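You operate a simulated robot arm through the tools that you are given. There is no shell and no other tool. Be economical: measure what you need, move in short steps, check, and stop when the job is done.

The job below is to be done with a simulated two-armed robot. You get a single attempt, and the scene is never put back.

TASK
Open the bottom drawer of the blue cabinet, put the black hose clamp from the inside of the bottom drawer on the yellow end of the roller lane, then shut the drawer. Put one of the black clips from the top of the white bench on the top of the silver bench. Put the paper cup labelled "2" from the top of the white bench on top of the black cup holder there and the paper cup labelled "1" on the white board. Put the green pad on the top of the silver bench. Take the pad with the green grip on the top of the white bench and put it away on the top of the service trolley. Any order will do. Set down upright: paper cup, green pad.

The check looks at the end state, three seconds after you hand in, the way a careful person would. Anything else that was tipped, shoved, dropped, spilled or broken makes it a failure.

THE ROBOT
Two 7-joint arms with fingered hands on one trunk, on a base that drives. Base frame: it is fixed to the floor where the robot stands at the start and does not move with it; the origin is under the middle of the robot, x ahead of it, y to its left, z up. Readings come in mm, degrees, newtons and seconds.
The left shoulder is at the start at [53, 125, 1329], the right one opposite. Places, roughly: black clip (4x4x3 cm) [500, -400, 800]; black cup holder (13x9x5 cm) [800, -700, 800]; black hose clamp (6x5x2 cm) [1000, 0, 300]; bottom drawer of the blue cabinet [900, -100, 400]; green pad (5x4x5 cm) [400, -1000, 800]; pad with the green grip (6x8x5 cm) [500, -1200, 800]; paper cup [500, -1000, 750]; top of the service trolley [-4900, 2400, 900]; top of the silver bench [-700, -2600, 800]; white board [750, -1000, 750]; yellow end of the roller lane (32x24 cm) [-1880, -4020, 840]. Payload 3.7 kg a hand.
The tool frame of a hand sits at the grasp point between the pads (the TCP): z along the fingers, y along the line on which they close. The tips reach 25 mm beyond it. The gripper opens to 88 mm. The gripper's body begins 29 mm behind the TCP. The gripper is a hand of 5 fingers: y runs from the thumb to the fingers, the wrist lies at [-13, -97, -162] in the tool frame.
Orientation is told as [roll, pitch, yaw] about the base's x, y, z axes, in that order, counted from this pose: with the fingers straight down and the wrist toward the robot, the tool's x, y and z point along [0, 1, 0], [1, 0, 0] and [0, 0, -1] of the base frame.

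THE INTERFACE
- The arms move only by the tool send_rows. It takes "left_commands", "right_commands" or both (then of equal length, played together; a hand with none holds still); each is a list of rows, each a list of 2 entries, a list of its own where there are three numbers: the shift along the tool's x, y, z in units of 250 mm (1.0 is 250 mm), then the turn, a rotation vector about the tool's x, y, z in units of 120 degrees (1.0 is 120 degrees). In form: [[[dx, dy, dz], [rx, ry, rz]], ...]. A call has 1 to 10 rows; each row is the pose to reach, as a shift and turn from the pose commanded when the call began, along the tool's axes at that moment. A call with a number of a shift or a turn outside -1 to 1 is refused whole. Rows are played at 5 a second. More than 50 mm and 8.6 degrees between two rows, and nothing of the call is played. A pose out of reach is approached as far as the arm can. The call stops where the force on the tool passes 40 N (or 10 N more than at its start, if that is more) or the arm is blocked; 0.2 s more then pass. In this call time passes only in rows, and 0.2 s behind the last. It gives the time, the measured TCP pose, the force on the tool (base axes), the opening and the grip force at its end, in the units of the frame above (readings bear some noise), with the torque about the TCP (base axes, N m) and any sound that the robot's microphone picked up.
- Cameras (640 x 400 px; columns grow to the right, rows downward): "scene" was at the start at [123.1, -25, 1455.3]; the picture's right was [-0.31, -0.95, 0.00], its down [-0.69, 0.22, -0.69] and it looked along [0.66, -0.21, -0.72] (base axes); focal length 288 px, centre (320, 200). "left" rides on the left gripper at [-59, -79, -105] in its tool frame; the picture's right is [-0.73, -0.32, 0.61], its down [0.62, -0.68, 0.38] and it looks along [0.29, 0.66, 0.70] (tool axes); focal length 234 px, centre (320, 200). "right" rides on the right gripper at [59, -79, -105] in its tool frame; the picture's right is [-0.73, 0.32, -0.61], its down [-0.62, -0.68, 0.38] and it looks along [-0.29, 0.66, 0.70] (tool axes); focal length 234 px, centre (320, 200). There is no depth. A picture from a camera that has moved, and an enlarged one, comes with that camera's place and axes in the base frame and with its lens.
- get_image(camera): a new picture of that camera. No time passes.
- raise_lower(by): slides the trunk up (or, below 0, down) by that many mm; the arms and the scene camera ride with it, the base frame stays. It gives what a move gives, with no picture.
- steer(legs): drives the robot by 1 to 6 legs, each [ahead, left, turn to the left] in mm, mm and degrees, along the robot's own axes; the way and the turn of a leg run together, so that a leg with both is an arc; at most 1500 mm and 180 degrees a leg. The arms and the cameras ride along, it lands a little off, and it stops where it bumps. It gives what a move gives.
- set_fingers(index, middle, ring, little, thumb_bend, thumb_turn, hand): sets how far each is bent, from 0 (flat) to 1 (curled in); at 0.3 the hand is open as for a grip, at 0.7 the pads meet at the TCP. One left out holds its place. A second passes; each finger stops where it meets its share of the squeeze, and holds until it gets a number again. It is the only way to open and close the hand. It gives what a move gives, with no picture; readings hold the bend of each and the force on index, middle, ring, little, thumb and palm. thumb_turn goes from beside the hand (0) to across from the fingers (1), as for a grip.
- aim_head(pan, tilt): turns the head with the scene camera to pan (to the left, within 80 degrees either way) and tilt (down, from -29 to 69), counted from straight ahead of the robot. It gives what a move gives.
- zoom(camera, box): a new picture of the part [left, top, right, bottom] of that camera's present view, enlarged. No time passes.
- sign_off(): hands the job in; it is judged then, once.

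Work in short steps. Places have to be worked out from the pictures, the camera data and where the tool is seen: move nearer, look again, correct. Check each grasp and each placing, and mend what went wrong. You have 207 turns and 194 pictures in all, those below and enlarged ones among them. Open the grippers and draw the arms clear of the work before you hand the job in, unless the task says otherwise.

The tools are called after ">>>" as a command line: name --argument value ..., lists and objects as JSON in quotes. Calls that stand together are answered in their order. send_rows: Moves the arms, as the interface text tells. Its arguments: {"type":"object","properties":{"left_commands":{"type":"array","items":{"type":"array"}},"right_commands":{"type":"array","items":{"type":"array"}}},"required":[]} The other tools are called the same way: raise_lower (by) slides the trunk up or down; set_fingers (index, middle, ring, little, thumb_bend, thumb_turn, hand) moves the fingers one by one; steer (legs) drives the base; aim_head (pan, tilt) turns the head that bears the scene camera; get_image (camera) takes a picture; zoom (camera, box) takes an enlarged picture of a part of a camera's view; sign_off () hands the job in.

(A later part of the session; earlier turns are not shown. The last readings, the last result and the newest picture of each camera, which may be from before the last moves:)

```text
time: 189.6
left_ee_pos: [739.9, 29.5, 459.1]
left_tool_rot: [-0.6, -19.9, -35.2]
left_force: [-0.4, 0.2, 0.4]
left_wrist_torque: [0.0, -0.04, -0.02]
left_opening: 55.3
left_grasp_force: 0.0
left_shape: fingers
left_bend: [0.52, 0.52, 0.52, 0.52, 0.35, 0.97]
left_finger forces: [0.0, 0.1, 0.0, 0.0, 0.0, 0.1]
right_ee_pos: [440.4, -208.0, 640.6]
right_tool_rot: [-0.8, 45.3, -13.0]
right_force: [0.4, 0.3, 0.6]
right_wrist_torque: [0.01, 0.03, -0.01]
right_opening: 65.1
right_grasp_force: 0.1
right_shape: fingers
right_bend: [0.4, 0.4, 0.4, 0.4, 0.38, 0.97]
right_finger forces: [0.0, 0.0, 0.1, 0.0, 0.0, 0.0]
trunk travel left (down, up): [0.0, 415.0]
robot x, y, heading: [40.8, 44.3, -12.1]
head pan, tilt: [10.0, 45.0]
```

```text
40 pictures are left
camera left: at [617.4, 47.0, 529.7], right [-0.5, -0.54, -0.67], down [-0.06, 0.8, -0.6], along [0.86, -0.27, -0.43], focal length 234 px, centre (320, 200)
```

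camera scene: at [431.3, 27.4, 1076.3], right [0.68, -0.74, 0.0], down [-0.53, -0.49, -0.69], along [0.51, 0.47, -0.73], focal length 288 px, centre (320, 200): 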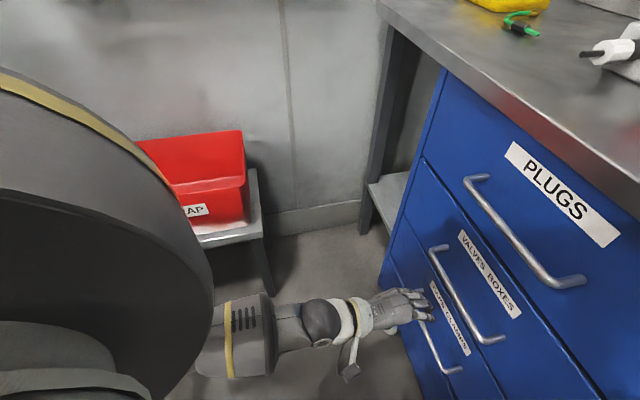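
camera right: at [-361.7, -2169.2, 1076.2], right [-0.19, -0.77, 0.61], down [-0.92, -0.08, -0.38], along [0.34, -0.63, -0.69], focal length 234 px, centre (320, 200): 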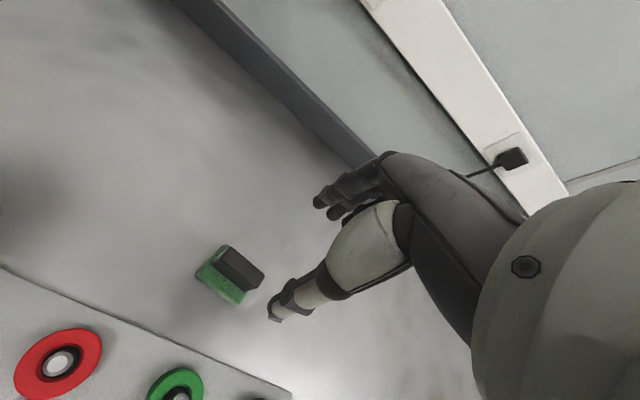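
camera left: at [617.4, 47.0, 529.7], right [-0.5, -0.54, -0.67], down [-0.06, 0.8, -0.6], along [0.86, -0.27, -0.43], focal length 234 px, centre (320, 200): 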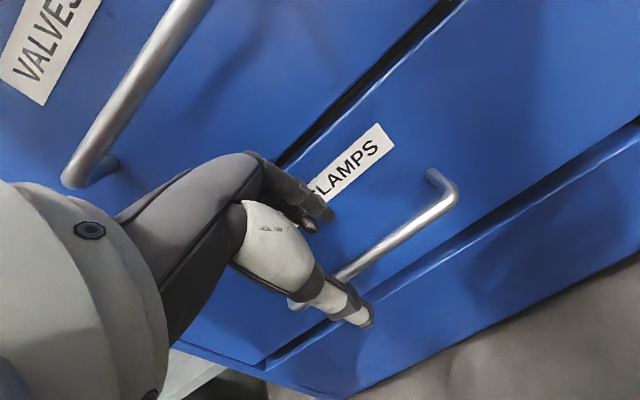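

Bar is 81 mm ahead along the tool axis, centred. Descend 88 mm so the fingers pass behind it, then close.

>>> send_rows --left_commands '[[[0, 0.008, 0.1], [0, 0, 0]], [[0, 0.008, 0.2], [0, 0, 0]], [[0, 0.008, 0.28], [0, 0, 0]], [[0, 0.008, 0.352], [0, 0, 0]]]'

>>> set_fingers --hand "left" --index 0.85 --middle 0.85 --ring 0.85 --little 0.85 --thumb_bend 0.7

>>> get_image --camera "left"

```text
time: 190.6
left_ee_pos: [764.8, 9.9, 376.8]
left_tool_rot: [-0.8, -19.9, -35.3]
left_force: [-0.8, 0.5, -0.7]
left_wrist_torque: [-0.04, 0.0, 0.04]
left_opening: 55.1
left_grasp_force: 0.5
left_shape: fingers
left_bend: [0.52, 0.53, 0.52, 0.52, 0.35, 0.97]
left_finger forces: [0.0, 1.0, 0.1, 0.1, 0.1, 0.0]
right_ee_pos: [441.1, -206.4, 640.0]
right_tool_rot: [-0.8, 45.3, -13.0]
right_force: [-0.4, 0.5, 0.6]
right_wrist_torque: [0.0, 0.0, 0.02]
right_opening: 65.4
right_grasp_force: 0.0
right_shape: fingers
right_bend: [0.4, 0.4, 0.4, 0.4, 0.38, 0.97]
right_finger forces: [0.1, 0.0, 0.0, 0.0, 0.0, 0.1]
trunk travel left (down, up): [0.0, 415.0]
robot x, y, heading: [40.7, 45.1, -12.0]
head pan, tilt: [10.0, 45.0]
```

```text
time: 191.6
left_ee_pos: [764.5, 11.4, 372.8]
left_tool_rot: [-0.8, -19.4, -35.3]
left_force: [1.0, 3.4, -27.0]
left_wrist_torque: [-0.72, 0.16, -0.07]
left_opening: 6.2
left_grasp_force: 14.0
left_shape: fingers
left_bend: [0.84, 0.84, 0.83, 0.8, 0.66, 0.97]
left_finger forces: [0.0, 4.6, 10.8, 12.9, 0.0, 0.0]
right_ee_pos: [441.5, -205.9, 639.4]
right_tool_rot: [-0.9, 45.4, -13.0]
right_force: [-0.3, 1.2, 0.1]
right_wrist_torque: [0.01, -0.01, -0.03]
right_opening: 65.3
right_grasp_force: 0.1
right_shape: fingers
right_bend: [0.4, 0.4, 0.4, 0.4, 0.38, 0.97]
right_finger forces: [0.0, 0.0, 0.1, 0.0, 0.1, 0.0]
trunk travel left (down, up): [0.0, 415.0]
robot x, y, heading: [41.1, 45.2, -12.1]
head pan, tilt: [10.0, 45.0]
```

```text
39 pictures are left
camera left: at [641.7, 27.7, 444.8], right [-0.51, -0.54, -0.67], down [-0.06, 0.8, -0.6], along [0.86, -0.26, -0.44], focal length 234 px, centre (320, 200)
```

left: 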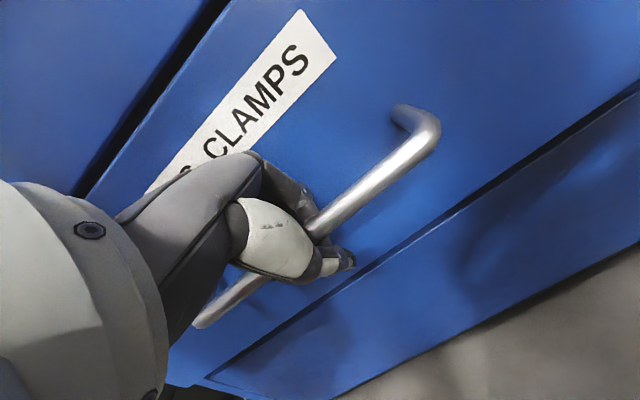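

Fingers are curled around the bar (firm load). Pull 130 mm away from the cabinet and check.

>>> steer --legs '[[-118, 54, 0]]'

>>> get_image --camera "left"

```text
time: 192.9
left_ee_pos: [659.4, 86.0, 373.1]
left_tool_rot: [-1.0, -19.5, -35.4]
left_force: [-2.7, -4.5, -29.4]
left_wrist_torque: [-0.71, 0.12, -0.03]
left_opening: 6.4
left_grasp_force: 15.0
left_shape: fingers
left_bend: [0.84, 0.84, 0.83, 0.8, 0.66, 0.97]
left_finger forces: [0.0, 4.9, 11.6, 14.5, 0.0, 0.0]
right_ee_pos: [337.0, -128.8, 639.3]
right_tool_rot: [-0.9, 45.4, -13.1]
right_force: [0.3, -0.1, -0.5]
right_wrist_torque: [0.0, -0.01, -0.02]
right_opening: 65.3
right_grasp_force: 0.0
right_shape: fingers
right_bend: [0.4, 0.4, 0.4, 0.4, 0.38, 0.97]
right_finger forces: [0.0, 0.0, 0.0, 0.0, 0.1, 0.0]
trunk travel left (down, up): [0.0, 415.0]
robot x, y, heading: [-65.2, 122.1, -12.2]
head pan, tilt: [10.0, 45.0]
```

```text
38 pictures are left
camera left: at [537.6, 102.8, 445.4], right [-0.51, -0.54, -0.67], down [-0.06, 0.8, -0.6], along [0.86, -0.27, -0.44], focal length 234 px, centre (320, 200)
```

left: 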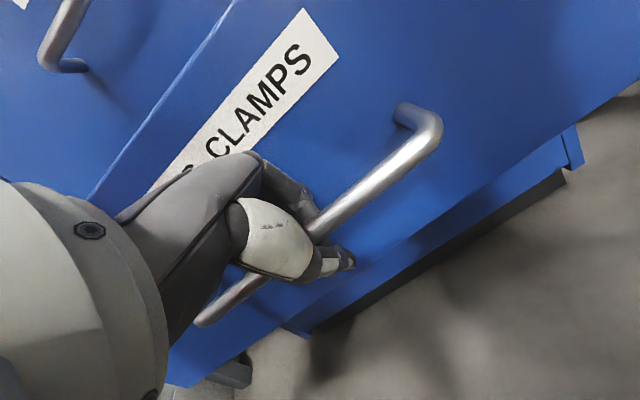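

The drawer moves. Pull another 160 mm.

>>> steer --legs '[[-145, 67, 0]]'

>>> get_image --camera "scene"

```text
time: 194.3
left_ee_pos: [534.6, 127.3, 371.9]
left_tool_rot: [-0.8, -19.6, -39.3]
left_force: [6.6, 7.7, -10.7]
left_wrist_torque: [-0.36, 0.07, -0.19]
left_opening: 6.3
left_grasp_force: 7.7
left_shape: fingers
left_bend: [0.84, 0.84, 0.84, 0.81, 0.66, 0.97]
left_finger forces: [0.0, 5.9, 4.3, 5.5, 0.1, 0.0]
right_ee_pos: [193.9, -65.2, 635.4]
right_tool_rot: [-0.9, 45.8, -17.0]
right_force: [1.0, 0.0, -0.2]
right_wrist_torque: [-0.03, 0.0, -0.01]
right_opening: 65.5
right_grasp_force: 0.0
right_shape: fingers
right_bend: [0.4, 0.4, 0.4, 0.4, 0.38, 0.97]
right_finger forces: [0.0, 0.1, 0.0, 0.1, 0.0, 0.0]
trunk travel left (down, up): [0.0, 415.0]
robot x, y, heading: [-193.8, 216.8, -15.8]
head pan, tilt: [10.0, 45.0]
```

```text
37 pictures are left
camera scene: at [202.5, 169.5, 1073.0], right [0.62, -0.79, -0.01], down [-0.57, -0.44, -0.69], along [0.54, 0.43, -0.73], focal length 288 px, centre (320, 200)
```

scene: 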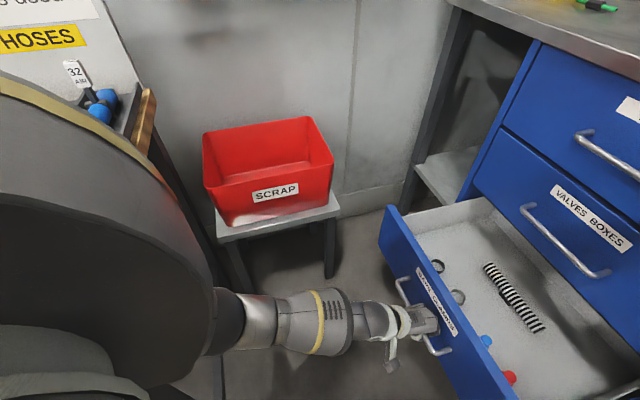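

Drawer is open. Zoom on the contents.

>>> zoom --camera "scene" --box '[400, 190, 600, 400]'

```text
1.90 times, centred on (500, 295) of scene
camera zoom: at [202.5, 169.5, 1073.0], right [0.62, -0.79, -0.01], down [-0.57, -0.44, -0.69], along [0.54, 0.43, -0.73], focal length 549 px, centre (-23, 19)
```

zoom: 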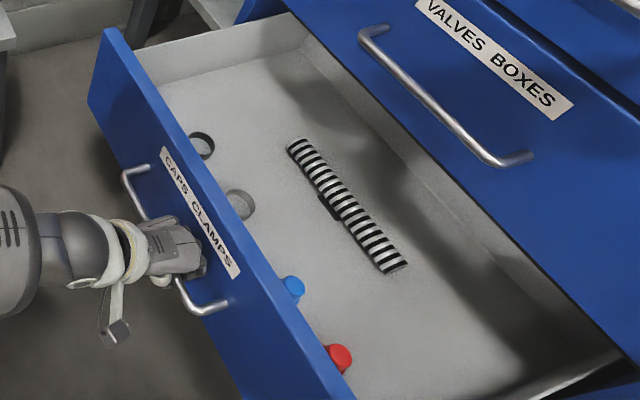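

Two rings: the dark one at the left (≈[770,173], z~310) is the black clamp; the other is silver. Release the handle and back the hand out along its axis.

>>> set_fingers --hand "left" --index 0.5 --middle 0.5 --ring 0.5 --little 0.5 --thumb_bend 0.35

>>> send_rows --left_commands '[[[0, 0, -0.1], [0, 0, 0]], [[0, 0, -0.25], [0, 0, 0]], [[0, 0, -0.4], [0, 0, 0]], [[0, 0, -0.58], [0, 0, 0]], [[0, 0, -0.76], [0, 0, 0]], [[0, 0.06, -0.92], [0, 0, 0]]]'

>>> steer --legs '[[0, 0, -20], [100, 200, 0]]'

>>> get_image --camera "scene"

```text
time: 195.3
left_ee_pos: [535.2, 127.2, 372.1]
left_tool_rot: [-0.7, -19.8, -39.3]
left_force: [0.0, -0.3, -0.7]
left_wrist_torque: [0.02, 0.02, -0.01]
left_opening: 57.3
left_grasp_force: 0.1
left_shape: fingers
left_bend: [0.5, 0.5, 0.5, 0.5, 0.35, 0.97]
left_finger forces: [0.0, 0.0, 0.1, 0.0, 0.1, 0.1]
right_ee_pos: [192.9, -64.7, 636.3]
right_tool_rot: [-0.8, 45.8, -17.1]
right_force: [-0.6, 0.6, -0.1]
right_wrist_torque: [-0.01, -0.01, -0.02]
right_opening: 65.4
right_grasp_force: 0.1
right_shape: fingers
right_bend: [0.4, 0.4, 0.4, 0.4, 0.38, 0.97]
right_finger forces: [0.1, 0.0, 0.0, 0.1, 0.0, 0.1]
trunk travel left (down, up): [0.0, 415.0]
robot x, y, heading: [-194.1, 215.0, -16.3]
head pan, tilt: [10.0, 45.0]
```

```text
time: 196.9
left_ee_pos: [535.9, 113.5, 609.6]
left_tool_rot: [-1.5, -22.4, -39.9]
left_force: [0.4, 0.4, -0.8]
left_wrist_torque: [-0.02, -0.04, -0.02]
left_opening: 57.9
left_grasp_force: 0.0
left_shape: fingers
left_bend: [0.5, 0.5, 0.5, 0.5, 0.35, 0.97]
left_finger forces: [0.0, 0.1, 0.1, 0.1, 0.1, 0.0]
right_ee_pos: [225.3, -100.3, 636.1]
right_tool_rot: [-0.9, 45.8, -18.3]
right_force: [0.3, 0.0, 0.6]
right_wrist_torque: [0.03, 0.01, 0.01]
right_opening: 65.3
right_grasp_force: 0.1
right_shape: fingers
right_bend: [0.4, 0.4, 0.4, 0.4, 0.38, 0.97]
right_finger forces: [0.0, 0.0, 0.0, 0.0, 0.1, 0.0]
trunk travel left (down, up): [0.0, 415.0]
robot x, y, heading: [-157.0, 191.9, -17.3]
head pan, tilt: [10.0, 45.0]
stopped in row 6 (left hand): the arm was blocked; the commanded pose is now the measured one
```

```text
time: 199.4
left_ee_pos: [535.6, -61.8, 612.7]
left_tool_rot: [-1.2, -22.1, -59.0]
left_force: [1.2, 0.8, 0.5]
left_wrist_torque: [0.0, -0.03, 0.04]
left_opening: 57.7
left_grasp_force: 0.0
left_shape: fingers
left_bend: [0.5, 0.5, 0.5, 0.5, 0.35, 0.97]
left_finger forces: [0.0, 0.0, 0.0, 0.0, 0.0, 0.1]
right_ee_pos: [176.7, -169.0, 640.4]
right_tool_rot: [-0.8, 45.2, -37.2]
right_force: [0.0, 0.5, 0.1]
right_wrist_torque: [0.0, 0.0, 0.0]
right_opening: 65.4
right_grasp_force: 0.1
right_shape: fingers
right_bend: [0.4, 0.4, 0.4, 0.4, 0.38, 0.97]
right_finger forces: [0.0, 0.0, 0.0, 0.0, 0.0, 0.0]
trunk travel left (down, up): [0.0, 415.0]
robot x, y, heading: [-84.3, 222.9, -36.1]
head pan, tilt: [10.0, 45.0]
stopped in leg 2: the robot was blocked; the commanded pose is now the measured one
```

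```text
35 pictures are left
camera scene: at [262.3, 52.9, 1079.6], right [0.31, -0.95, 0.0], down [-0.66, -0.22, -0.72], along [0.68, 0.22, -0.7], focal length 288 px, centre (320, 200)
```

scene: 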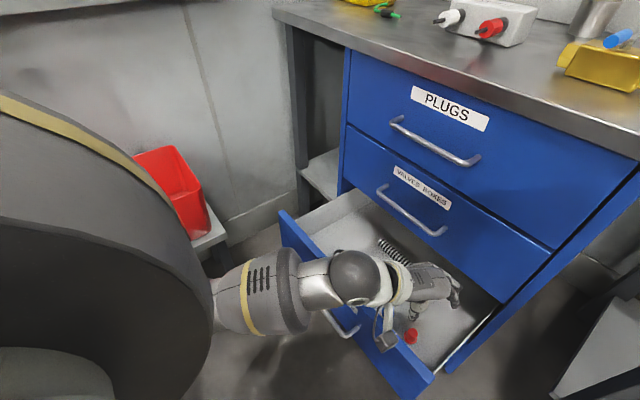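

Base can't go further left than v≈128, so I'll turn instead: arc to abs (0,120) with heading turned 30° left, which brings the left hand right over the clamp.

>>> steer --legs '[[190, -62, 29.4]]'

>>> get_image --camera "left"

>>> get_image --camera "scene"

```text
time: 201.3
left_ee_pos: [747.6, 160.0, 611.6]
left_tool_rot: [-1.3, -21.9, -29.4]
left_force: [0.0, -0.4, 0.1]
left_wrist_torque: [-0.03, -0.04, 0.0]
left_opening: 57.7
left_grasp_force: 0.1
left_shape: fingers
left_bend: [0.5, 0.5, 0.5, 0.5, 0.35, 0.97]
left_finger forces: [0.1, 0.0, 0.0, 0.0, 0.1, 0.0]
right_ee_pos: [489.7, -112.0, 640.2]
right_tool_rot: [-0.6, 45.2, -7.4]
right_force: [-0.4, -0.2, 0.9]
right_wrist_torque: [0.03, 0.04, -0.01]
right_opening: 65.4
right_grasp_force: 0.1
right_shape: fingers
right_bend: [0.4, 0.4, 0.4, 0.4, 0.38, 0.97]
right_finger forces: [0.1, 0.0, 0.0, 0.0, 0.0, 0.0]
trunk travel left (down, up): [0.0, 415.0]
robot x, y, heading: [64.1, 96.5, -6.4]
head pan, tilt: [10.0, 45.0]
```

```text
34 pictures are left
camera left: at [622.5, 165.8, 679.5], right [-0.43, -0.61, -0.67], down [-0.12, 0.77, -0.62], along [0.9, -0.19, -0.4], focal length 234 px, centre (320, 200)
```

left: 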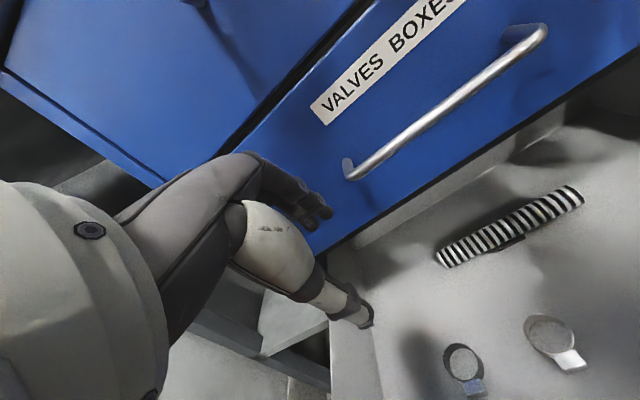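

```text
33 pictures are left
camera scene: at [453.4, 121.7, 1079.0], right [0.74, -0.67, 0.0], down [-0.47, -0.52, -0.71], along [0.48, 0.53, -0.7], focal length 288 px, centre (320, 200)
```

scene: 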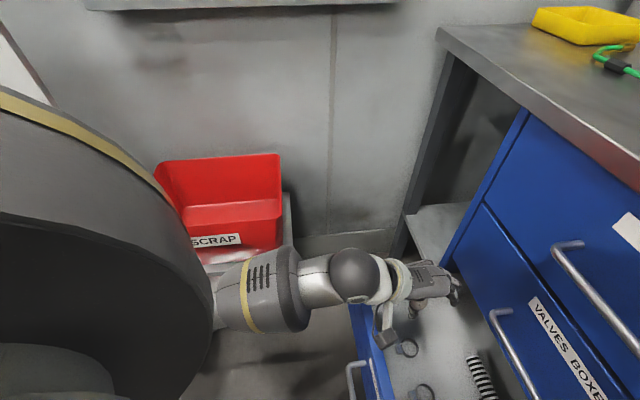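

Zoom on the two clamps to tell which is black.

>>> zoom --camera "left" --box '[410, 290, 620, 400]'

```text
3.05 times, centred on (515, 345) of left
camera zoom: at [622.5, 165.8, 679.5], right [-0.43, -0.61, -0.67], down [-0.12, 0.77, -0.62], along [0.9, -0.19, -0.4], focal length 714 px, centre (-274, -242)
```

zoom: 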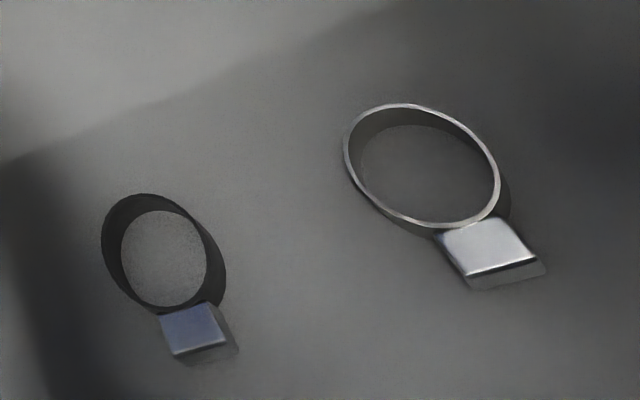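

Black band with bluish housing is the left one, at ≈ [808,164], drawer floor z≈250. Open the hand, level it to vertical, and descend to z≈370 above it.

>>> set_fingers --hand "left" --index 0.3 --middle 0.3 --ring 0.3 --little 0.3 --thumb_bend 0.3

>>> send_rows --left_commands '[[[0.022, -0.028, 0.16], [0.03, 0, 0]], [[0.044, -0.057, 0.32], [0.06, 0, 0]], [[0.066, -0.086, 0.48], [0.09, 0, 0]], [[0.088, -0.115, 0.64], [0.12, 0, 0]], [[0.11, -0.143, 0.8], [0.15, 0, 0]], [[0.132, -0.172, 0.966], [0.183, 0, 0]]]'

>>> get_image --camera "left"

```text
time: 202.3
left_ee_pos: [747.6, 160.0, 611.8]
left_tool_rot: [-1.2, -22.0, -29.3]
left_force: [-0.3, -0.1, -0.7]
left_wrist_torque: [0.01, 0.0, -0.01]
left_opening: 84.2
left_grasp_force: 0.0
left_shape: fingers
left_bend: [0.3, 0.3, 0.3, 0.3, 0.3, 0.97]
left_finger forces: [0.0, 0.1, 0.0, 0.0, 0.1, 0.1]
right_ee_pos: [488.0, -112.4, 639.1]
right_tool_rot: [-0.7, 45.2, -7.3]
right_force: [0.8, 0.9, 0.2]
right_wrist_torque: [-0.03, -0.01, 0.0]
right_opening: 65.3
right_grasp_force: 0.0
right_shape: fingers
right_bend: [0.4, 0.4, 0.4, 0.4, 0.38, 0.97]
right_finger forces: [0.0, 0.0, 0.0, 0.0, 0.1, 0.0]
trunk travel left (down, up): [0.0, 415.0]
robot x, y, heading: [63.7, 97.7, -6.3]
head pan, tilt: [10.0, 45.0]
```

```text
time: 203.7
left_ee_pos: [807.1, 159.9, 371.0]
left_tool_rot: [-1.1, 0.0, -29.8]
left_force: [0.8, -0.5, 0.4]
left_wrist_torque: [-0.08, -0.02, -0.02]
left_opening: 84.5
left_grasp_force: 0.2
left_shape: fingers
left_bend: [0.3, 0.3, 0.3, 0.3, 0.3, 0.97]
left_finger forces: [0.0, 0.1, 0.1, 0.1, 0.0, 0.1]
right_ee_pos: [487.2, -112.9, 640.8]
right_tool_rot: [-0.7, 45.2, -7.4]
right_force: [0.2, -0.7, 0.4]
right_wrist_torque: [0.0, 0.01, 0.02]
right_opening: 65.5
right_grasp_force: 0.0
right_shape: fingers
right_bend: [0.4, 0.4, 0.4, 0.4, 0.38, 0.97]
right_finger forces: [0.1, 0.0, 0.0, 0.1, 0.0, 0.0]
trunk travel left (down, up): [0.0, 415.0]
robot x, y, heading: [66.8, 100.5, -6.4]
head pan, tilt: [10.0, 45.0]
```

```text
31 pictures are left
camera left: at [711.0, 149.7, 475.8], right [-0.65, -0.48, -0.59], down [-0.28, 0.87, -0.4], along [0.71, -0.09, -0.7], focal length 234 px, centre (320, 200)
```

left: 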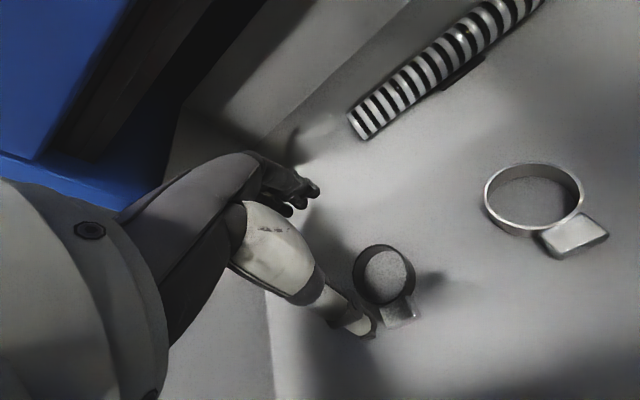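

Clamp centred within ~8 mm. Shift back 8 mm and descend to z≈290 in small steps.

>>> send_rows --left_commands '[[[0.009, -0.033, 0.12], [0, 0, 0]], [[0.009, -0.033, 0.24], [0, 0, 0]], [[0.009, -0.033, 0.29], [0, 0, 0]], [[0.009, -0.033, 0.32], [0, 0, 0]]]'

>>> get_image --camera "left"

```text
time: 204.5
left_ee_pos: [828.2, 148.1, 328.8]
left_tool_rot: [-0.7, -3.8, -29.9]
left_force: [-0.2, -0.4, 0.8]
left_wrist_torque: [0.01, 0.0, -0.03]
left_opening: 85.1
left_grasp_force: 0.1
left_shape: fingers
left_bend: [0.3, 0.3, 0.3, 0.3, 0.3, 0.98]
left_finger forces: [0.0, 0.1, 0.0, 0.0, 0.0, 0.0]
right_ee_pos: [485.0, -114.7, 641.4]
right_tool_rot: [-0.6, 45.0, -7.3]
right_force: [0.4, 0.3, -0.4]
right_wrist_torque: [0.02, 0.01, -0.01]
right_opening: 65.4
right_grasp_force: 0.0
right_shape: fingers
right_bend: [0.4, 0.4, 0.4, 0.4, 0.38, 0.97]
right_finger forces: [0.0, 0.1, 0.1, 0.0, 0.0, 0.0]
trunk travel left (down, up): [0.0, 415.0]
robot x, y, heading: [62.1, 96.7, -6.7]
head pan, tilt: [10.0, 45.0]
stopped in row 4 (left hand): the force on the tool passed its limit at 69 N (the readings are from after the stop); the commanded pose is now the measured one
```

```text
30 pictures are left
camera left: at [725.7, 142.3, 426.6], right [-0.61, -0.5, -0.62], down [-0.26, 0.86, -0.44], along [0.75, -0.11, -0.65], focal length 234 px, centre (320, 200)
```

left: 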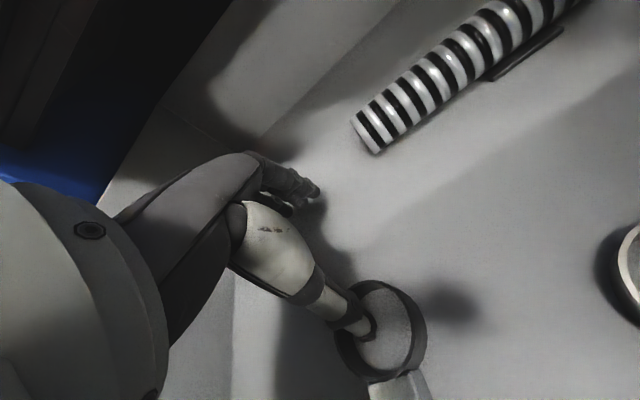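

My wrist caught the drawer front and slid the drawer out ~20 mm further. I lift, bring the base 90 mm closer so the forearm drops in more steeply, and re-aim.

>>> send_rows --left_commands '[[[0, 0, -0.18], [0, 0, 0]], [[0, 0, -0.36], [0, 0, 0]]]'

>>> steer --legs '[[78, -45, 0]]'

>>> send_rows --left_commands '[[[0.02, -0.15, 0], [0.03, 0, 0]], [[0.04, -0.3, 0], [0.06, 0, 0]], [[0.07, -0.48, 0], [0.1, 0, 0]]]'

>>> get_image --camera "left"

>>> get_image --camera "scene"

```text
time: 205.1
left_ee_pos: [818.9, 159.2, 409.2]
left_tool_rot: [-0.9, -2.7, -29.7]
left_force: [0.5, 0.3, -0.5]
left_wrist_torque: [0.0, 0.01, 0.03]
left_opening: 84.9
left_grasp_force: 0.0
left_shape: fingers
left_bend: [0.3, 0.3, 0.3, 0.3, 0.3, 0.98]
left_finger forces: [0.0, 0.0, 0.0, 0.1, 0.0, 0.0]
right_ee_pos: [488.1, -111.2, 640.2]
right_tool_rot: [-0.7, 45.2, -7.3]
right_force: [-0.3, 0.6, -0.3]
right_wrist_torque: [-0.01, -0.01, -0.01]
right_opening: 65.6
right_grasp_force: 0.1
right_shape: fingers
right_bend: [0.4, 0.4, 0.4, 0.4, 0.38, 0.97]
right_finger forces: [0.0, 0.0, 0.1, 0.1, 0.1, 0.0]
trunk travel left (down, up): [0.0, 415.0]
robot x, y, heading: [63.7, 99.0, -6.5]
head pan, tilt: [10.0, 45.0]
```

```text
time: 206.1
left_ee_pos: [864.6, 122.3, 410.1]
left_tool_rot: [-1.0, -3.1, -29.8]
left_force: [-0.6, -1.0, 0.8]
left_wrist_torque: [-0.02, -0.02, 0.02]
left_opening: 85.4
left_grasp_force: 0.0
left_shape: fingers
left_bend: [0.3, 0.3, 0.3, 0.3, 0.3, 0.98]
left_finger forces: [0.0, 0.1, 0.1, 0.1, 0.0, 0.0]
right_ee_pos: [516.6, -135.9, 635.9]
right_tool_rot: [0.7, 47.1, -5.3]
right_force: [1.0, -0.3, -0.2]
right_wrist_torque: [0.04, 0.03, -0.02]
right_opening: 65.5
right_grasp_force: 0.1
right_shape: fingers
right_bend: [0.4, 0.4, 0.4, 0.4, 0.38, 0.98]
right_finger forces: [0.1, 0.0, 0.1, 0.1, 0.0, 0.1]
trunk travel left (down, up): [0.0, 415.0]
robot x, y, heading: [110.2, 65.3, -6.9]
head pan, tilt: [10.0, 45.0]
stopped in leg 1: the robot was blocked; the commanded pose is now the measured one
```

```text
time: 206.9
left_ee_pos: [769.9, 196.3, 406.0]
left_tool_rot: [-1.0, 9.0, -30.2]
left_force: [0.0, 0.1, 0.3]
left_wrist_torque: [0.04, -0.01, 0.02]
left_opening: 85.0
left_grasp_force: 0.1
left_shape: fingers
left_bend: [0.3, 0.3, 0.3, 0.3, 0.3, 0.98]
left_finger forces: [0.0, 0.0, 0.0, 0.1, 0.1, 0.0]
right_ee_pos: [518.0, -136.3, 638.0]
right_tool_rot: [0.8, 47.2, -5.4]
right_force: [0.1, -0.8, 0.7]
right_wrist_torque: [-0.02, -0.01, -0.01]
right_opening: 65.8
right_grasp_force: 0.1
right_shape: fingers
right_bend: [0.4, 0.4, 0.4, 0.4, 0.38, 0.98]
right_finger forces: [0.0, 0.1, 0.1, 0.1, 0.0, 0.1]
trunk travel left (down, up): [0.0, 415.0]
robot x, y, heading: [104.6, 65.6, -7.0]
head pan, tilt: [10.0, 45.0]
```

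```text
29 pictures are left
camera left: at [688.3, 177.2, 522.0], right [-0.73, -0.43, -0.54], down [-0.33, 0.9, -0.28], along [0.61, -0.03, -0.8], focal length 234 px, centre (320, 200)
```

left: 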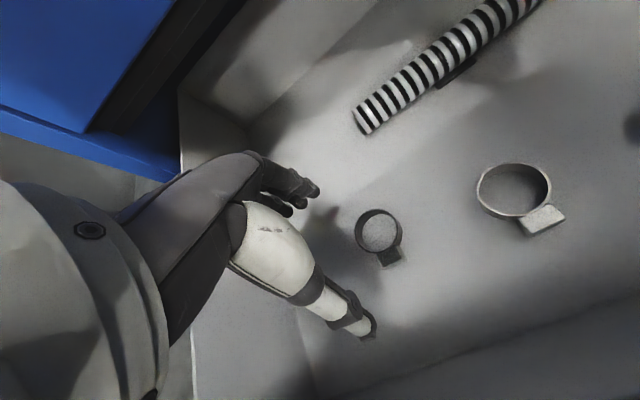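

```text
28 pictures are left
camera scene: at [499.3, 90.8, 1086.4], right [0.74, -0.67, 0.0], down [-0.43, -0.47, -0.77], along [0.52, 0.57, -0.64], focal length 288 px, centre (320, 200)
```

scene: 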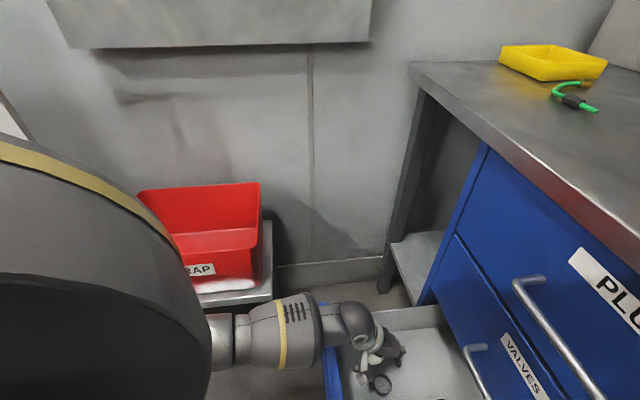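

Clamp now at ≈ [786,176]. Align and descend to z≈320, watching the force.

>>> send_rows --left_commands '[[[-0.018, 0.09, 0.1], [0.01, 0, 0]], [[-0.036, 0.12, 0.2], [0.02, 0, 0]], [[-0.036, 0.142, 0.322], [0.025, 0, 0]]]'

>>> get_image --camera "left"

```text
time: 207.8
left_ee_pos: [794.2, 170.4, 332.2]
left_tool_rot: [-1.0, 10.1, -30.0]
left_force: [-2.2, -2.9, 15.7]
left_wrist_torque: [-0.29, -0.63, -0.1]
left_opening: 84.7
left_grasp_force: 7.4
left_shape: fingers
left_bend: [0.3, 0.3, 0.3, 0.3, 0.3, 0.98]
left_finger forces: [0.0, 15.2, 0.1, 0.1, 0.1, 0.0]
right_ee_pos: [517.5, -135.6, 637.0]
right_tool_rot: [0.8, 47.3, -5.2]
right_force: [-0.5, 0.5, -0.2]
right_wrist_torque: [-0.02, -0.01, 0.02]
right_opening: 65.5
right_grasp_force: 0.1
right_shape: fingers
right_bend: [0.4, 0.4, 0.4, 0.4, 0.38, 0.98]
right_finger forces: [0.0, 0.0, 0.0, 0.0, 0.1, 0.0]
trunk travel left (down, up): [0.0, 415.0]
robot x, y, heading: [108.4, 64.7, -6.7]
head pan, tilt: [10.0, 45.0]
stopped in row 3 (left hand): the force on the tool passed its limit at 48 N (the readings are from after the stop); the commanded pose is now the measured one
```

```text
27 pictures are left
camera left: at [715.2, 151.3, 450.1], right [-0.73, -0.43, -0.53], down [-0.33, 0.9, -0.27], along [0.59, -0.02, -0.81], focal length 234 px, centre (320, 200)
```

left: 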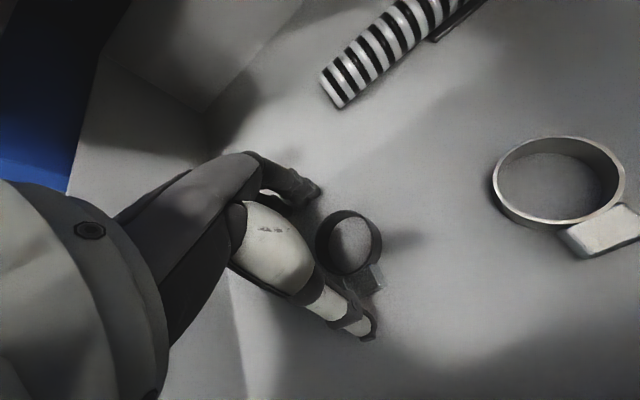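

The fingertip touches the drawer floor — so the floor is z≈290 and I'm at grip height. Raise 5 mm, shift 9 mm back and 5 mm right, and close.

>>> send_rows --left_commands '[[[0, 0, -0.024], [0, 0, 0]], [[-0.02, -0.036, -0.024], [0, 0, 0]], [[-0.02, -0.036, -0.012], [0, 0, 0]]]'

>>> set_fingers --hand "left" --index 0.72 --middle 0.72 --ring 0.72 --little 0.5 --thumb_bend 0.72

>>> get_image --camera "left"

```text
time: 208.6
left_ee_pos: [782.0, 173.6, 334.2]
left_tool_rot: [-1.0, 10.6, -29.8]
left_force: [0.6, -0.2, 7.0]
left_wrist_torque: [-0.07, -0.32, 0.06]
left_opening: 85.0
left_grasp_force: 3.0
left_shape: fingers
left_bend: [0.3, 0.3, 0.3, 0.3, 0.3, 0.98]
left_finger forces: [0.1, 6.9, 0.0, 0.0, 0.1, 0.1]
right_ee_pos: [518.2, -136.1, 635.4]
right_tool_rot: [0.8, 47.4, -5.2]
right_force: [0.2, -1.2, 1.2]
right_wrist_torque: [-0.02, -0.02, 0.0]
right_opening: 65.3
right_grasp_force: 0.1
right_shape: fingers
right_bend: [0.4, 0.4, 0.4, 0.4, 0.38, 0.98]
right_finger forces: [0.1, 0.0, 0.0, 0.1, 0.0, 0.0]
trunk travel left (down, up): [0.0, 415.0]
robot x, y, heading: [111.3, 65.2, -7.0]
head pan, tilt: [10.0, 45.0]
```

```text
time: 209.6
left_ee_pos: [781.3, 173.5, 334.2]
left_tool_rot: [-1.1, 10.7, -29.9]
left_force: [0.1, 1.6, 5.8]
left_wrist_torque: [0.13, 0.24, -0.05]
left_opening: 34.2
left_grasp_force: 14.7
left_shape: fingers
left_bend: [0.59, 0.62, 0.72, 0.5, 0.52, 0.97]
left_finger forces: [6.9, 6.2, 0.1, 0.0, 15.8, 0.0]
right_ee_pos: [518.5, -135.9, 637.1]
right_tool_rot: [0.8, 47.3, -5.2]
right_force: [-0.4, -0.5, 0.4]
right_wrist_torque: [-0.01, -0.01, 0.01]
right_opening: 65.5
right_grasp_force: 0.0
right_shape: fingers
right_bend: [0.4, 0.4, 0.4, 0.4, 0.38, 0.98]
right_finger forces: [0.0, 0.0, 0.0, 0.1, 0.1, 0.0]
trunk travel left (down, up): [0.0, 415.0]
robot x, y, heading: [109.8, 64.7, -7.1]
head pan, tilt: [10.0, 45.0]
```

```text
26 pictures are left
camera left: at [703.6, 153.4, 451.5], right [-0.74, -0.42, -0.52], down [-0.34, 0.91, -0.26], along [0.59, -0.02, -0.81], focal length 234 px, centre (320, 200)
```

left: 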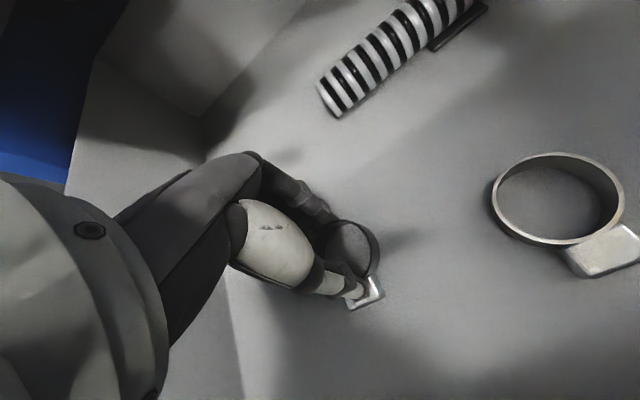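

Clamp gripped (index+middle 13 N vs thumb 16 N). Lift it straight up out of the drawer.

>>> send_rows --left_commands '[[[0, -0.03, -0.15], [0, 0, 0]], [[0, -0.06, -0.32], [0, 0, 0]], [[0, -0.09, -0.5], [0, 0, 0]], [[0, -0.12, -0.67], [0, 0, 0]], [[0, -0.15, -0.84], [0, 0, 0]], [[0, -0.18, -1.0], [0, 0, 0]]]'

>>> get_image --camera "left"

```text
time: 210.9
left_ee_pos: [786.2, 175.1, 589.2]
left_tool_rot: [-1.0, 10.8, -30.0]
left_force: [0.4, -0.1, -0.5]
left_wrist_torque: [0.0, -0.03, -0.01]
left_opening: 26.4
left_grasp_force: 21.6
left_shape: fingers
left_bend: [0.61, 0.65, 0.72, 0.5, 0.57, 0.96]
left_finger forces: [7.0, 6.0, 0.0, 0.1, 30.3, 0.0]
right_ee_pos: [516.6, -134.9, 634.8]
right_tool_rot: [0.8, 47.4, -5.2]
right_force: [0.2, -0.4, 0.0]
right_wrist_torque: [0.0, 0.0, -0.01]
right_opening: 65.2
right_grasp_force: 0.1
right_shape: fingers
right_bend: [0.4, 0.4, 0.4, 0.4, 0.38, 0.98]
right_finger forces: [0.0, 0.0, 0.0, 0.1, 0.0, 0.1]
trunk travel left (down, up): [0.0, 415.0]
robot x, y, heading: [110.8, 65.3, -6.8]
head pan, tilt: [10.0, 45.0]
```

```text
25 pictures are left
camera left: at [708.0, 155.0, 706.5], right [-0.74, -0.42, -0.52], down [-0.34, 0.91, -0.26], along [0.58, -0.02, -0.81], focal length 234 px, centre (320, 200)
```

left: 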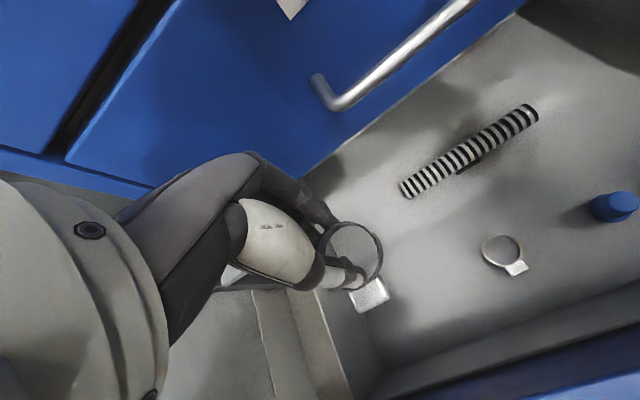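

The clamp is held. To shut the drawer I'll push its front with the right fist: back the base off 300 mm first, then lower the right fist in front of the handle.

>>> steer --legs '[[-262, 150, 0]]'

>>> set_fingers --hand "right" --index 0.9 --middle 0.9 --ring 0.9 --little 0.9 --thumb_bend 0.6

>>> send_rows --right_commands '[[[0.075, 0.134, -0.014], [-0.055, 0.0155, 0.0353]], [[0.15, 0.267, -0.028], [-0.11, 0.031, 0.0706]], [[0.226, 0.4, -0.043], [-0.165, 0.0465, 0.106]], [[0.3, 0.534, -0.057], [-0.22, 0.062, 0.141]], [[0.377, 0.668, -0.071], [-0.275, 0.0776, 0.176]], [[0.452, 0.8, -0.086], [-0.33, 0.093, 0.212]], [[0.528, 0.935, -0.1], [-0.385, 0.1086, 0.247]]]'

>>> get_image --camera "scene"

```text
time: 212.5
left_ee_pos: [663.0, 249.3, 588.7]
left_tool_rot: [-1.2, 10.7, -31.0]
left_force: [-0.7, -0.5, -0.5]
left_wrist_torque: [0.05, -0.01, -0.02]
left_opening: 26.3
left_grasp_force: 20.1
left_shape: fingers
left_bend: [0.61, 0.65, 0.72, 0.5, 0.57, 0.96]
left_finger forces: [7.0, 5.9, 0.0, 0.0, 28.1, 0.0]
right_ee_pos: [388.3, -56.3, 635.8]
right_tool_rot: [0.7, 47.5, -6.4]
right_force: [0.1, -0.4, 0.2]
right_wrist_torque: [-0.01, -0.01, -0.01]
right_opening: 65.5
right_grasp_force: 0.1
right_shape: fingers
right_bend: [0.4, 0.4, 0.4, 0.4, 0.38, 0.98]
right_finger forces: [0.1, 0.1, 0.1, 0.0, 0.0, 0.0]
trunk travel left (down, up): [0.0, 415.0]
robot x, y, heading: [-17.6, 152.9, -7.6]
head pan, tilt: [10.0, 45.0]
stopped in leg 1: the robot was blocked; the commanded pose is now the measured one
```

```text
time: 213.5
left_ee_pos: [663.8, 249.6, 589.2]
left_tool_rot: [-1.1, 10.6, -31.0]
left_force: [0.9, 0.2, -0.3]
left_wrist_torque: [0.0, 0.0, 0.02]
left_opening: 26.2
left_grasp_force: 20.2
left_shape: fingers
left_bend: [0.61, 0.65, 0.72, 0.5, 0.57, 0.96]
left_finger forces: [7.0, 5.9, 0.1, 0.0, 28.1, 0.1]
right_ee_pos: [391.0, -56.5, 635.9]
right_tool_rot: [0.8, 47.4, -6.4]
right_force: [0.5, 0.3, -0.1]
right_wrist_torque: [-0.01, -0.01, 0.03]
right_opening: 21.7
right_grasp_force: 0.0
right_shape: fingers
right_bend: [0.9, 0.9, 0.9, 0.9, 0.59, 0.98]
right_finger forces: [0.1, 0.0, 0.1, 0.0, 0.1, 0.1]
trunk travel left (down, up): [0.0, 415.0]
robot x, y, heading: [-14.6, 156.7, -7.9]
head pan, tilt: [10.0, 45.0]
```

```text
time: 215.1
left_ee_pos: [662.7, 249.7, 589.6]
left_tool_rot: [-1.2, 10.6, -31.1]
left_force: [0.5, 0.6, -0.7]
left_wrist_torque: [-0.01, 0.0, 0.0]
left_opening: 26.2
left_grasp_force: 20.7
left_shape: fingers
left_bend: [0.61, 0.65, 0.72, 0.5, 0.57, 0.96]
left_finger forces: [7.0, 6.0, 0.0, 0.0, 27.7, 0.1]
right_ee_pos: [575.4, 47.3, 505.5]
right_tool_rot: [1.0, 2.3, -36.4]
right_force: [-2.2, -2.0, 26.4]
right_wrist_torque: [0.44, 0.85, 0.11]
right_opening: 25.4
right_grasp_force: 12.7
right_shape: fingers
right_bend: [0.9, 0.9, 0.9, 0.9, 0.54, 1.0]
right_finger forces: [0.0, 0.1, 0.1, 0.0, 26.5, 0.0]
trunk travel left (down, up): [0.0, 415.0]
robot x, y, heading: [-13.4, 152.5, -7.6]
head pan, tilt: [10.0, 45.0]
stopped in row 7 (right hand): the force on the tool passed its limit at 48 N (the readings are from after the stop); the commanded pose is now the measured one
```

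```text
24 pictures are left
camera scene: at [371.3, 166.5, 1078.0], right [0.73, -0.69, 0.0], down [-0.49, -0.52, -0.7], along [0.48, 0.51, -0.72], focal length 288 px, centre (320, 200)
```

scene: 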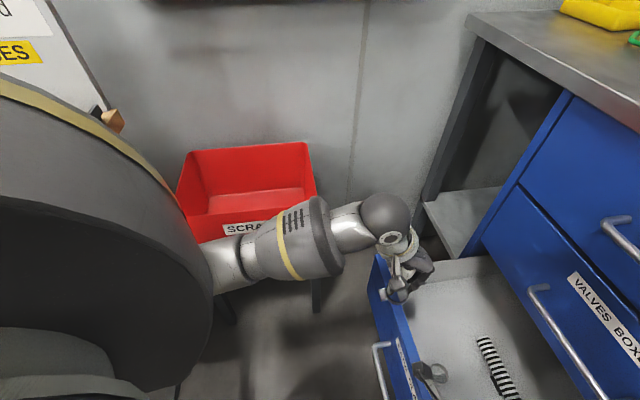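

The base backed only 155 mm and my fist touched the front's top edge. Lift the fist, back off along a freer direction, then lower it in front of the panel.

>>> send_rows --right_commands '[[[0, 0, -0.15], [0, 0, 0]], [[0, 0, -0.3], [0, 0, 0]]]'

>>> steer --legs '[[-175, 20, 0]]'

>>> get_image --camera "right"

```text
time: 215.7
left_ee_pos: [663.6, 250.0, 588.4]
left_tool_rot: [-1.2, 10.7, -31.0]
left_force: [0.7, 0.7, 0.1]
left_wrist_torque: [0.01, -0.04, -0.03]
left_opening: 26.4
left_grasp_force: 20.1
left_shape: fingers
left_bend: [0.61, 0.65, 0.72, 0.5, 0.57, 0.96]
left_finger forces: [7.0, 6.0, 0.0, 0.0, 27.6, 0.1]
right_ee_pos: [575.4, 46.1, 573.8]
right_tool_rot: [0.3, 2.8, -36.2]
right_force: [0.6, -0.4, 0.2]
right_wrist_torque: [-0.03, -0.02, -0.02]
right_opening: 22.7
right_grasp_force: 0.0
right_shape: fingers
right_bend: [0.9, 0.9, 0.9, 0.9, 0.59, 0.98]
right_finger forces: [0.0, 0.0, 0.0, 0.1, 0.0, 0.0]
trunk travel left (down, up): [0.0, 415.0]
robot x, y, heading: [-15.4, 156.2, -7.9]
head pan, tilt: [10.0, 45.0]
```

```text
time: 217.1
left_ee_pos: [548.0, 254.9, 594.3]
left_tool_rot: [-0.8, 9.7, -32.1]
left_force: [-0.2, 0.6, -0.6]
left_wrist_torque: [-0.01, -0.01, -0.03]
left_opening: 26.5
left_grasp_force: 16.9
left_shape: fingers
left_bend: [0.61, 0.65, 0.72, 0.5, 0.57, 0.96]
left_finger forces: [6.8, 6.0, 0.1, 0.0, 21.9, 0.0]
right_ee_pos: [450.2, 54.9, 572.7]
right_tool_rot: [0.4, 2.8, -37.4]
right_force: [-0.6, 0.1, -0.1]
right_wrist_torque: [0.01, -0.03, 0.01]
right_opening: 22.7
right_grasp_force: 0.2
right_shape: fingers
right_bend: [0.9, 0.9, 0.9, 0.9, 0.59, 0.98]
right_finger forces: [0.0, 0.0, 0.0, 0.0, 0.0, 0.0]
trunk travel left (down, up): [0.0, 415.0]
robot x, y, heading: [-141.5, 173.8, -8.9]
head pan, tilt: [10.0, 45.0]
stopped in leg 1: the robot was blocked; the commanded pose is now the measured one
```

```text
23 pictures are left
camera right: at [426.3, 146.8, 682.8], right [-0.16, -0.79, 0.59], down [-0.93, -0.07, -0.35], along [0.32, -0.6, -0.73], focal length 234 px, centre (320, 200)
```

right: 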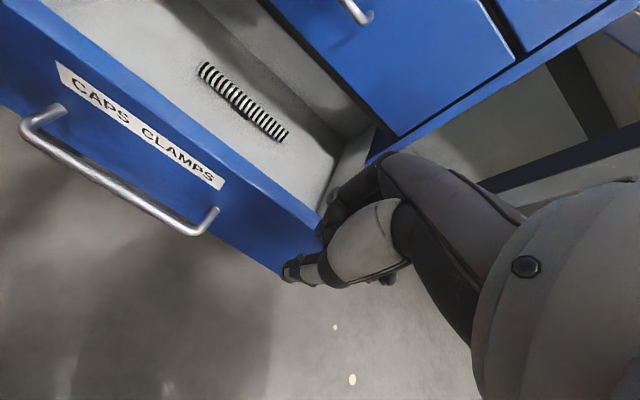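

Fist is just ahead of the panel near its right end. Shift 40 mm left, lower 170 mm in front of the panel.

>>> send_rows --right_commands '[[[0.08, -0.04, 0.1], [0, 0, 0]], [[0.16, -0.06, 0.25], [0, 0, 0]], [[0.16, -0.06, 0.4], [0, 0, 0]], [[0.16, -0.06, 0.55], [0, 0, 0]], [[0.16, -0.06, 0.68], [0, 0, 0]]]'

>>> steer --legs '[[60, -32, 0]]'

>>> get_image --camera "right"

```text
time: 218.3
left_ee_pos: [548.5, 254.8, 592.6]
left_tool_rot: [-0.8, 9.9, -32.0]
left_force: [-0.1, 0.6, 0.3]
left_wrist_torque: [0.0, -0.02, 0.01]
left_opening: 26.2
left_grasp_force: 17.1
left_shape: fingers
left_bend: [0.61, 0.65, 0.72, 0.5, 0.57, 0.96]
left_finger forces: [6.7, 6.0, 0.1, 0.1, 21.7, 0.1]
right_ee_pos: [457.0, 103.5, 403.7]
right_tool_rot: [0.4, 2.9, -37.5]
right_force: [-0.2, 1.0, 0.5]
right_wrist_torque: [-0.01, 0.01, -0.04]
right_opening: 22.8
right_grasp_force: 0.0
right_shape: fingers
right_bend: [0.9, 0.9, 0.9, 0.9, 0.59, 0.98]
right_finger forces: [0.0, 0.0, 0.0, 0.0, 0.1, 0.0]
trunk travel left (down, up): [0.0, 415.0]
robot x, y, heading: [-139.9, 172.8, -8.6]
head pan, tilt: [10.0, 45.0]
```

```text
time: 219.3
left_ee_pos: [599.2, 215.9, 595.1]
left_tool_rot: [-0.7, 9.8, -31.9]
left_force: [-0.5, 0.3, 0.6]
left_wrist_torque: [-0.01, -0.02, 0.0]
left_opening: 26.0
left_grasp_force: 17.0
left_shape: fingers
left_bend: [0.61, 0.65, 0.72, 0.5, 0.57, 0.96]
left_finger forces: [6.8, 6.0, 0.0, 0.1, 21.6, 0.0]
right_ee_pos: [510.3, 63.6, 405.8]
right_tool_rot: [0.4, 2.9, -37.3]
right_force: [-0.3, -0.3, 0.4]
right_wrist_torque: [0.02, 0.01, -0.01]
right_opening: 22.7
right_grasp_force: 0.1
right_shape: fingers
right_bend: [0.9, 0.9, 0.9, 0.9, 0.59, 0.98]
right_finger forces: [0.1, 0.0, 0.0, 0.0, 0.1, 0.0]
trunk travel left (down, up): [0.0, 415.0]
robot x, y, heading: [-86.0, 132.5, -8.5]
head pan, tilt: [10.0, 45.0]
```

```text
22 pictures are left
camera right: at [486.4, 154.8, 515.4], right [-0.16, -0.79, 0.59], down [-0.93, -0.07, -0.35], along [0.32, -0.6, -0.73], focal length 234 px, centre (320, 200)
```

right: 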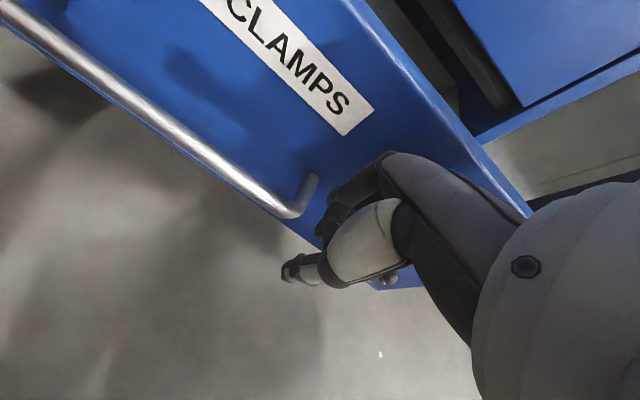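

Fist is at the drawer front. Push by driving forward 190 mm.

>>> steer --legs '[[168, -89, 0]]'

>>> get_image --camera "right"

```text
time: 220.8
left_ee_pos: [753.1, 101.0, 595.4]
left_tool_rot: [-0.7, 9.8, -31.9]
left_force: [-0.2, 0.4, -0.8]
left_wrist_torque: [0.0, -0.01, -0.02]
left_opening: 26.4
left_grasp_force: 17.3
left_shape: fingers
left_bend: [0.61, 0.65, 0.72, 0.5, 0.57, 0.96]
left_finger forces: [6.8, 6.0, 0.0, 0.0, 21.6, 0.1]
right_ee_pos: [662.0, -51.2, 404.6]
right_tool_rot: [0.4, 2.7, -37.3]
right_force: [-0.1, 0.1, 0.4]
right_wrist_torque: [0.02, -0.01, -0.03]
right_opening: 22.9
right_grasp_force: 0.1
right_shape: fingers
right_bend: [0.9, 0.9, 0.9, 0.9, 0.59, 0.98]
right_finger forces: [0.0, 0.0, 0.0, 0.0, 0.1, 0.0]
trunk travel left (down, up): [0.0, 415.0]
robot x, y, heading: [62.6, 19.3, -8.6]
head pan, tilt: [10.0, 45.0]
```

```text
21 pictures are left
camera right: at [638.6, 40.1, 515.4], right [-0.16, -0.79, 0.59], down [-0.93, -0.07, -0.35], along [0.32, -0.6, -0.73], focal length 234 px, centre (320, 200)
```

right: 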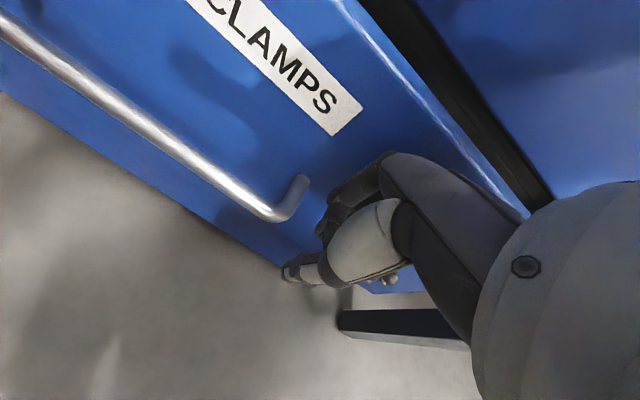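

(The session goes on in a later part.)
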